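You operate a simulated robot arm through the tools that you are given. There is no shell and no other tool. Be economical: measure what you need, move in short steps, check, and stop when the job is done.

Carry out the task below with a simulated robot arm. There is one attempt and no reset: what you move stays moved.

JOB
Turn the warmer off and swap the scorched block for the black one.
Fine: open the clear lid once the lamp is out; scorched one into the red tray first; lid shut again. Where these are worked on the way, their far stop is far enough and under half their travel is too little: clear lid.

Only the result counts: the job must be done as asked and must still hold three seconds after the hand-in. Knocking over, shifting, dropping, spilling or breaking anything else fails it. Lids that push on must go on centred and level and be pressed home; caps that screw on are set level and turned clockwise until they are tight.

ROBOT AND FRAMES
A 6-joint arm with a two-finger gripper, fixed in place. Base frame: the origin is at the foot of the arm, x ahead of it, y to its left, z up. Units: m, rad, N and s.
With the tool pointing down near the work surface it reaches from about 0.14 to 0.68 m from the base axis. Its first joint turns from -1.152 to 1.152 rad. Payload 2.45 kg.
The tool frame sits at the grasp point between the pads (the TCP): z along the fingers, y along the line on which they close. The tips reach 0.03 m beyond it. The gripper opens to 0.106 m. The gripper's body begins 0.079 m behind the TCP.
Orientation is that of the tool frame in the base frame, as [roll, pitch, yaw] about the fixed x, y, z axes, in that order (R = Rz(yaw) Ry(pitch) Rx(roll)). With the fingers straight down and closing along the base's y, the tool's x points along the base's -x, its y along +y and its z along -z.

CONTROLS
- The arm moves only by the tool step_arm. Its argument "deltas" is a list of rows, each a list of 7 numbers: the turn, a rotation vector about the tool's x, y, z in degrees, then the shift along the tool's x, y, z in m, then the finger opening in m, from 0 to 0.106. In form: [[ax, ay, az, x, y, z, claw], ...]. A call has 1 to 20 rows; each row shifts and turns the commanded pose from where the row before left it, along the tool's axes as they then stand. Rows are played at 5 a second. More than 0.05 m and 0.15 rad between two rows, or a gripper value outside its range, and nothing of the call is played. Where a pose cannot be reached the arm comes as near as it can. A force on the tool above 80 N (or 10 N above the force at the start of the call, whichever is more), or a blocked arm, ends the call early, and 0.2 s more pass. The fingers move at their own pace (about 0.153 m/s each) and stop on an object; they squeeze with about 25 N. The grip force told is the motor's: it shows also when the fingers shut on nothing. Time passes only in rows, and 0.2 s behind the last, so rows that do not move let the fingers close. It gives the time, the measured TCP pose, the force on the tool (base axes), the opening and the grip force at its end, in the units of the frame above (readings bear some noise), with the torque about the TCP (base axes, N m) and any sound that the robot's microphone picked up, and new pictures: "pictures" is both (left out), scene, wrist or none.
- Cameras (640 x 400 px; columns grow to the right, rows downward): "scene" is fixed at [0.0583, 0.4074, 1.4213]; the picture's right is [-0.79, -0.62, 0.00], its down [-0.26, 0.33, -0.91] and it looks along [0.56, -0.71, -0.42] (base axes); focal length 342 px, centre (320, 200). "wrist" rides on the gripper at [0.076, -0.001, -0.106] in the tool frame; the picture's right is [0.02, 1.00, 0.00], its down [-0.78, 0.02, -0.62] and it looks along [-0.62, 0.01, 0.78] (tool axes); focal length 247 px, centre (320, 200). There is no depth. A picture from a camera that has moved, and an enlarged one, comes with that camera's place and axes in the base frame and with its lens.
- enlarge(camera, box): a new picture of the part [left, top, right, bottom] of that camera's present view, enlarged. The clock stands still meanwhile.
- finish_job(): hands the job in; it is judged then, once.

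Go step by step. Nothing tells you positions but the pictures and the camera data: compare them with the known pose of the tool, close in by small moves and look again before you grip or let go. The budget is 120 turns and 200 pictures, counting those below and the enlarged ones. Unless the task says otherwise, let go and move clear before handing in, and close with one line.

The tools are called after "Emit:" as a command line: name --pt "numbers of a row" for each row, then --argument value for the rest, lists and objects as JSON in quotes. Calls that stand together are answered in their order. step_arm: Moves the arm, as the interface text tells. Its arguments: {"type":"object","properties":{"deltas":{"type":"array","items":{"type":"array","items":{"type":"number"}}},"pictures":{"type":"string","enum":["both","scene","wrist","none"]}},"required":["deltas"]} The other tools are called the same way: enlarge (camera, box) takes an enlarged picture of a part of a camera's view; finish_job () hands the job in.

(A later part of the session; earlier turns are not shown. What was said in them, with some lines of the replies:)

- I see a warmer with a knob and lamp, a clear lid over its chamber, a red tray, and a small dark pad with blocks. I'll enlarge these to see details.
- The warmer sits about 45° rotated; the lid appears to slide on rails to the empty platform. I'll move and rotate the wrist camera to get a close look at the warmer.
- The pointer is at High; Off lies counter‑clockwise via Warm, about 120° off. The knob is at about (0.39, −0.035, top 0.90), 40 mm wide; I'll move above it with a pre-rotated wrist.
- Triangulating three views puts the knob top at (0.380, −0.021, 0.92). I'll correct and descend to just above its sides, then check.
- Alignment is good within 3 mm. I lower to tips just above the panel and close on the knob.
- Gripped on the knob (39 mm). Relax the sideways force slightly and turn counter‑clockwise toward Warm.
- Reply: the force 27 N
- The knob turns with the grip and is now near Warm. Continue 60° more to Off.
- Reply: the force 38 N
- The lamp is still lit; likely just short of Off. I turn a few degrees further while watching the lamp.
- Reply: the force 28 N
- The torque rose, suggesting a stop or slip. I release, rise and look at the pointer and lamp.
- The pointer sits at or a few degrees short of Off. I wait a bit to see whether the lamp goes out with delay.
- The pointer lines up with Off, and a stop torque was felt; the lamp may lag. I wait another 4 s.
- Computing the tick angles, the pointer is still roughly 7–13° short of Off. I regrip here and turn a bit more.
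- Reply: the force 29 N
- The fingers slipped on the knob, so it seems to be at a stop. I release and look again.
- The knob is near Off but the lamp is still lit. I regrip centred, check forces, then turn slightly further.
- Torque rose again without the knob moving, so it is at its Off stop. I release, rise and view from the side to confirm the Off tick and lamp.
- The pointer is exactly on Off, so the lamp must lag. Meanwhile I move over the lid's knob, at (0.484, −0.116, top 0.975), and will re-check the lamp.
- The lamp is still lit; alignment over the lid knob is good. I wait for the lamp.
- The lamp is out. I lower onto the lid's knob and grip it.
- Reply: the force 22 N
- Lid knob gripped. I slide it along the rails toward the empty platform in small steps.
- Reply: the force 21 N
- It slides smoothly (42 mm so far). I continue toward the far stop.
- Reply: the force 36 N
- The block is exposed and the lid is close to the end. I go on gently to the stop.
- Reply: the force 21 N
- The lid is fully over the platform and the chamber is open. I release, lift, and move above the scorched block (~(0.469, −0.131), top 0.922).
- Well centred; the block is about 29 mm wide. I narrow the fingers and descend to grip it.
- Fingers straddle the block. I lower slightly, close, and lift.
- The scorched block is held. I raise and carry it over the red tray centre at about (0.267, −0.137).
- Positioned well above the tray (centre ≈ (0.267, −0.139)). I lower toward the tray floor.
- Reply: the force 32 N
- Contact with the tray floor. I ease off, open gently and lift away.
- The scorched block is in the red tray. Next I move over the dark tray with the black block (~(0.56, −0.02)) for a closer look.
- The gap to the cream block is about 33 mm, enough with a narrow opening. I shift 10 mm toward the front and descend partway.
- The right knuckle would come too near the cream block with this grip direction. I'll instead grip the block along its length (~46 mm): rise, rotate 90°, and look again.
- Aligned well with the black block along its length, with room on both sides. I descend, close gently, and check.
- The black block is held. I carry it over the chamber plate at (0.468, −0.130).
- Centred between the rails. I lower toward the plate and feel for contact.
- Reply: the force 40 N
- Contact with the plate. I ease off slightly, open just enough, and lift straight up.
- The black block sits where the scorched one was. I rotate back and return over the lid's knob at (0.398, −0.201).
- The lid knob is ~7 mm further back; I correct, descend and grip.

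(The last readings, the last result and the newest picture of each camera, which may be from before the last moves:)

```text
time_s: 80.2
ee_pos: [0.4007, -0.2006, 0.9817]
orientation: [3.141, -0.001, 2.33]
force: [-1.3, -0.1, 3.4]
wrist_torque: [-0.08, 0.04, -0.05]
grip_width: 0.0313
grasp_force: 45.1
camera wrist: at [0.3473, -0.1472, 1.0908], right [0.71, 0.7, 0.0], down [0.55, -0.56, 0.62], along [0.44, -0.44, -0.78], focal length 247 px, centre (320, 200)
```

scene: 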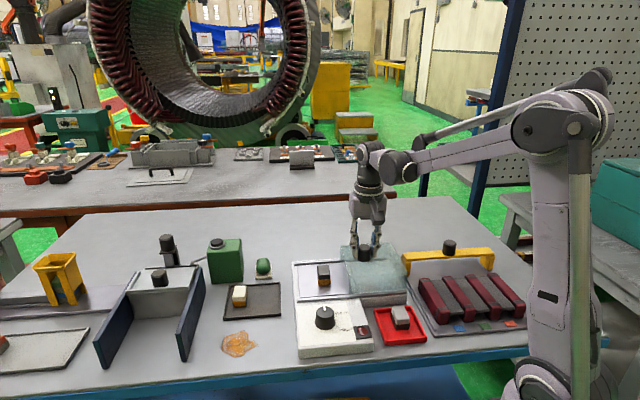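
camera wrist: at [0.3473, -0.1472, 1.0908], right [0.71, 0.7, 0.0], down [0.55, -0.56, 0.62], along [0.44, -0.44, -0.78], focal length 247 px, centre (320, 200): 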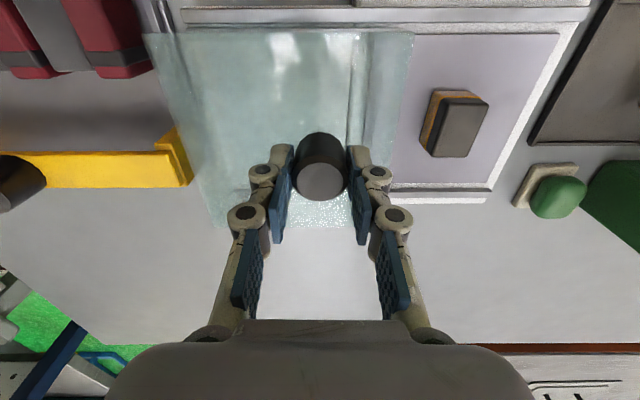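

Gripped cleanly. I slide the lid back toward closed.

Emit:
step_arm --pt "0 0 0 0 0.012 0 0.02" --pt "0 0 0 0 0.015 0 0.02" --pt "0 0 0 0 0.015 0 0.02" --pt "0 0 0 0 0.015 0 0.02" --pt "0 0 0 0 0 0 0.02" --pictures "none"

```text
time_s: 81.4
ee_pos: [0.4413, -0.1612, 0.9851]
orientation: [3.141, -0.005, 2.332]
force: [-12.1, 13.7, -32.1]
wrist_torque: [0.41, 0.36, -0.03]
grip_width: 0.0314
grasp_force: 45.0
```

Emit:
step_arm --pt "0 0 0 0.001 0.012 0.0015 0.02" --pt "0 0 0 0 0.015 0 0.02" --pt "0 0 0 0 0.012 0 0.02" --pt "0 0 0 0 0.008 0 0.02" --pt "0 0 0 0 0 0 0.02"

```text
time_s: 82.6
ee_pos: [0.4755, -0.1297, 0.9844]
orientation: [3.141, -0.004, 2.333]
force: [-15.5, 16.7, 27.5]
wrist_torque: [0.32, 0.28, -0.02]
grip_width: 0.0311
grasp_force: 44.7
camera wrist: at [0.4214, -0.0755, 1.0917], right [0.71, 0.71, 0.0], down [0.55, -0.56, 0.62], along [0.44, -0.44, -0.79], focal length 247 px, centre (320, 200)
```

scene: 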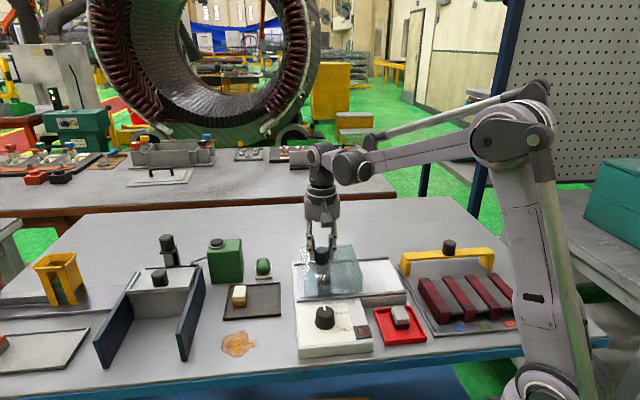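
wrist: 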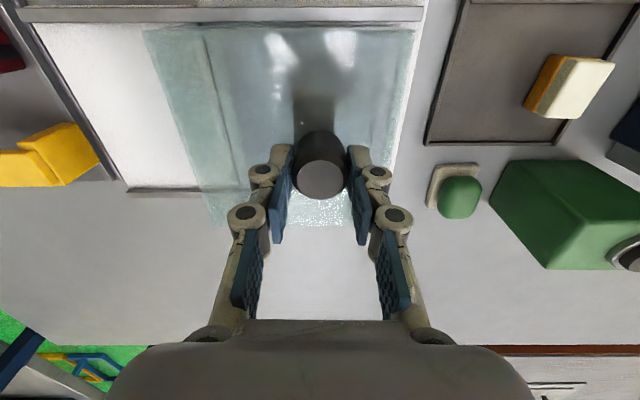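

About 15 mm to go; I push gently in small steps to the closed stop.

Emit:
step_arm --pt "0 0 0 0.001 0.004 -0.001 0.02" --pt "0 0 0 0 0.004 0 0.02" --pt "0 0 0 0 0.004 0 0.02" --pt "0 0 0 0 0.003 0 0.02" --pt "0 0 0 0 0 0 0.02" --pictures "none"

Emit:
step_arm --pt "0 0 0 0 0.002 0 0.02" --pt "0 0 0 0 0.002 0 0.02" --pt "0 0 0 0 0 0 0.02"

```text
time_s: 83.8
ee_pos: [0.4859, -0.1169, 0.985]
orientation: [-3.141, -0.007, 2.33]
force: [-20.0, 19.0, -20.6]
wrist_torque: [0.12, 0.16, -0.02]
grip_width: 0.0313
grasp_force: 44.9
```

```text
time_s: 84.6
ee_pos: [0.4862, -0.1186, 0.984]
orientation: [-3.133, -0.007, 2.328]
force: [-29.2, 2.9, -24.7]
wrist_torque: [-0.17, 0.54, -0.1]
grip_width: 0.0312
grasp_force: 45.4
camera wrist: at [0.4337, -0.0642, 1.0921], right [0.71, 0.7, -0.01], down [0.56, -0.56, 0.62], along [0.43, -0.44, -0.79], focal length 247 px, centre (320, 200)
```

scene: 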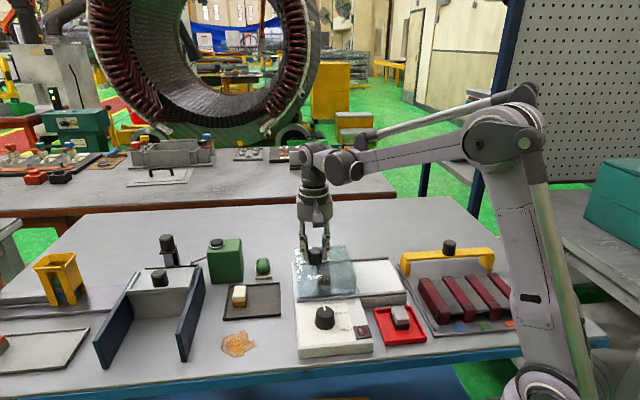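
wrist: 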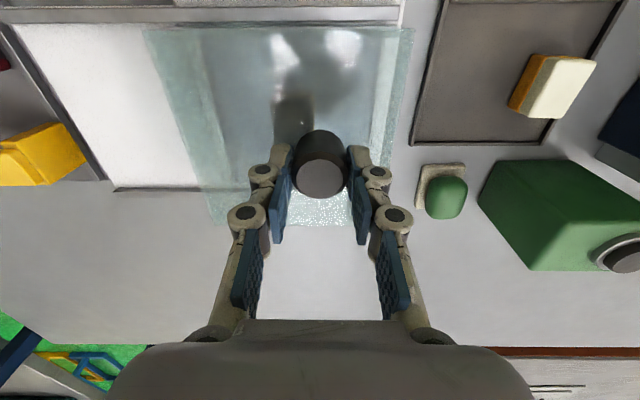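

The lid is at its closed stop, matching its original position. I relieve the push, release and lift clear.

Emit:
step_arm --pt "0 0 0 0.001 -0.002 0.001 0.02" --pt "0 0 0 0 0 0 0.05" --pt "0 0 0 0 0 0 0.07" --pt "0 0 0 0 0 -0.03 0.07" --pt "0 0 0 0 0 -0.04 0.07" --pt "0 0 0 0.03 0 -0.04 0.07" --pt "0 0 0 0.04 0 -0.02 0.07" --pt "0 0 0 0.04 0 0 0.07" --pt "0 0 0 0 0 0 0.07"

Emit:
enlarge --camera "scene" --box '[270, 230, 430, 360]'

Emit:
enlarge --camera "wrist" --box '[220, 60, 420, 260]'

```text
time_s: 86.6
ee_pos: [0.4099, -0.0357, 1.1093]
orientation: [3.138, 0.0, 2.33]
force: [0.2, 0.0, 0.7]
wrist_torque: [0.01, 0.01, -0.02]
grip_width: 0.0702
grasp_force: 0.1
camera wrist: at [0.356, 0.0177, 1.2165], right [0.71, 0.7, 0.0], down [0.55, -0.56, 0.62], along [0.44, -0.44, -0.78], focal length 247 px, centre (320, 200)
```

scene: 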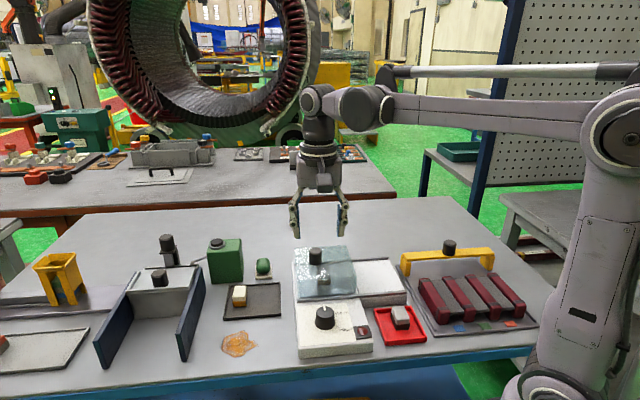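
wrist: 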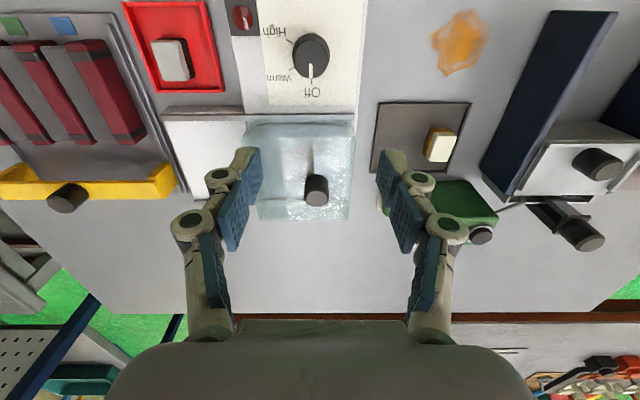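

```text
3.08 times, centred on (350, 295) of scene
camera zoom: at [0.0583, 0.4074, 1.4213], right [-0.79, -0.62, 0.0], down [-0.26, 0.33, -0.91], along [0.56, -0.71, -0.42], focal length 1051 px, centre (228, -92)
```

zoom: 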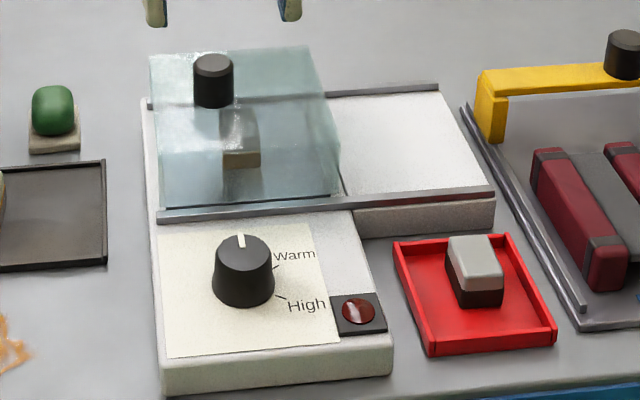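

```text
2.00 times, centred on (320, 160) of wrist
camera zoom: at [0.356, 0.0177, 1.2165], right [0.71, 0.7, 0.0], down [0.55, -0.56, 0.62], along [0.44, -0.44, -0.78], focal length 494 px, centre (320, 280)
```

zoom: 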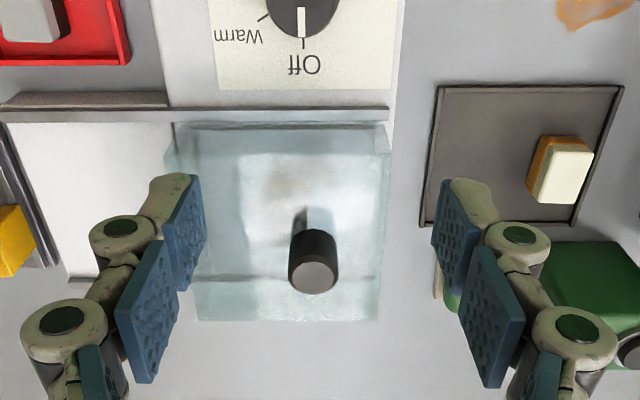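

The knob is at Off, the lamp is out, the black block is under the closed lid, the scorched block is in the red tray, and the arm is clear. I hand in.

Emit:
finish_job

```text
The job is handed in.
```

The warmer is off with its lamp out, the scorched block is in the red tray, the black block is in its place, and the clear lid is shut; the job is handed in.
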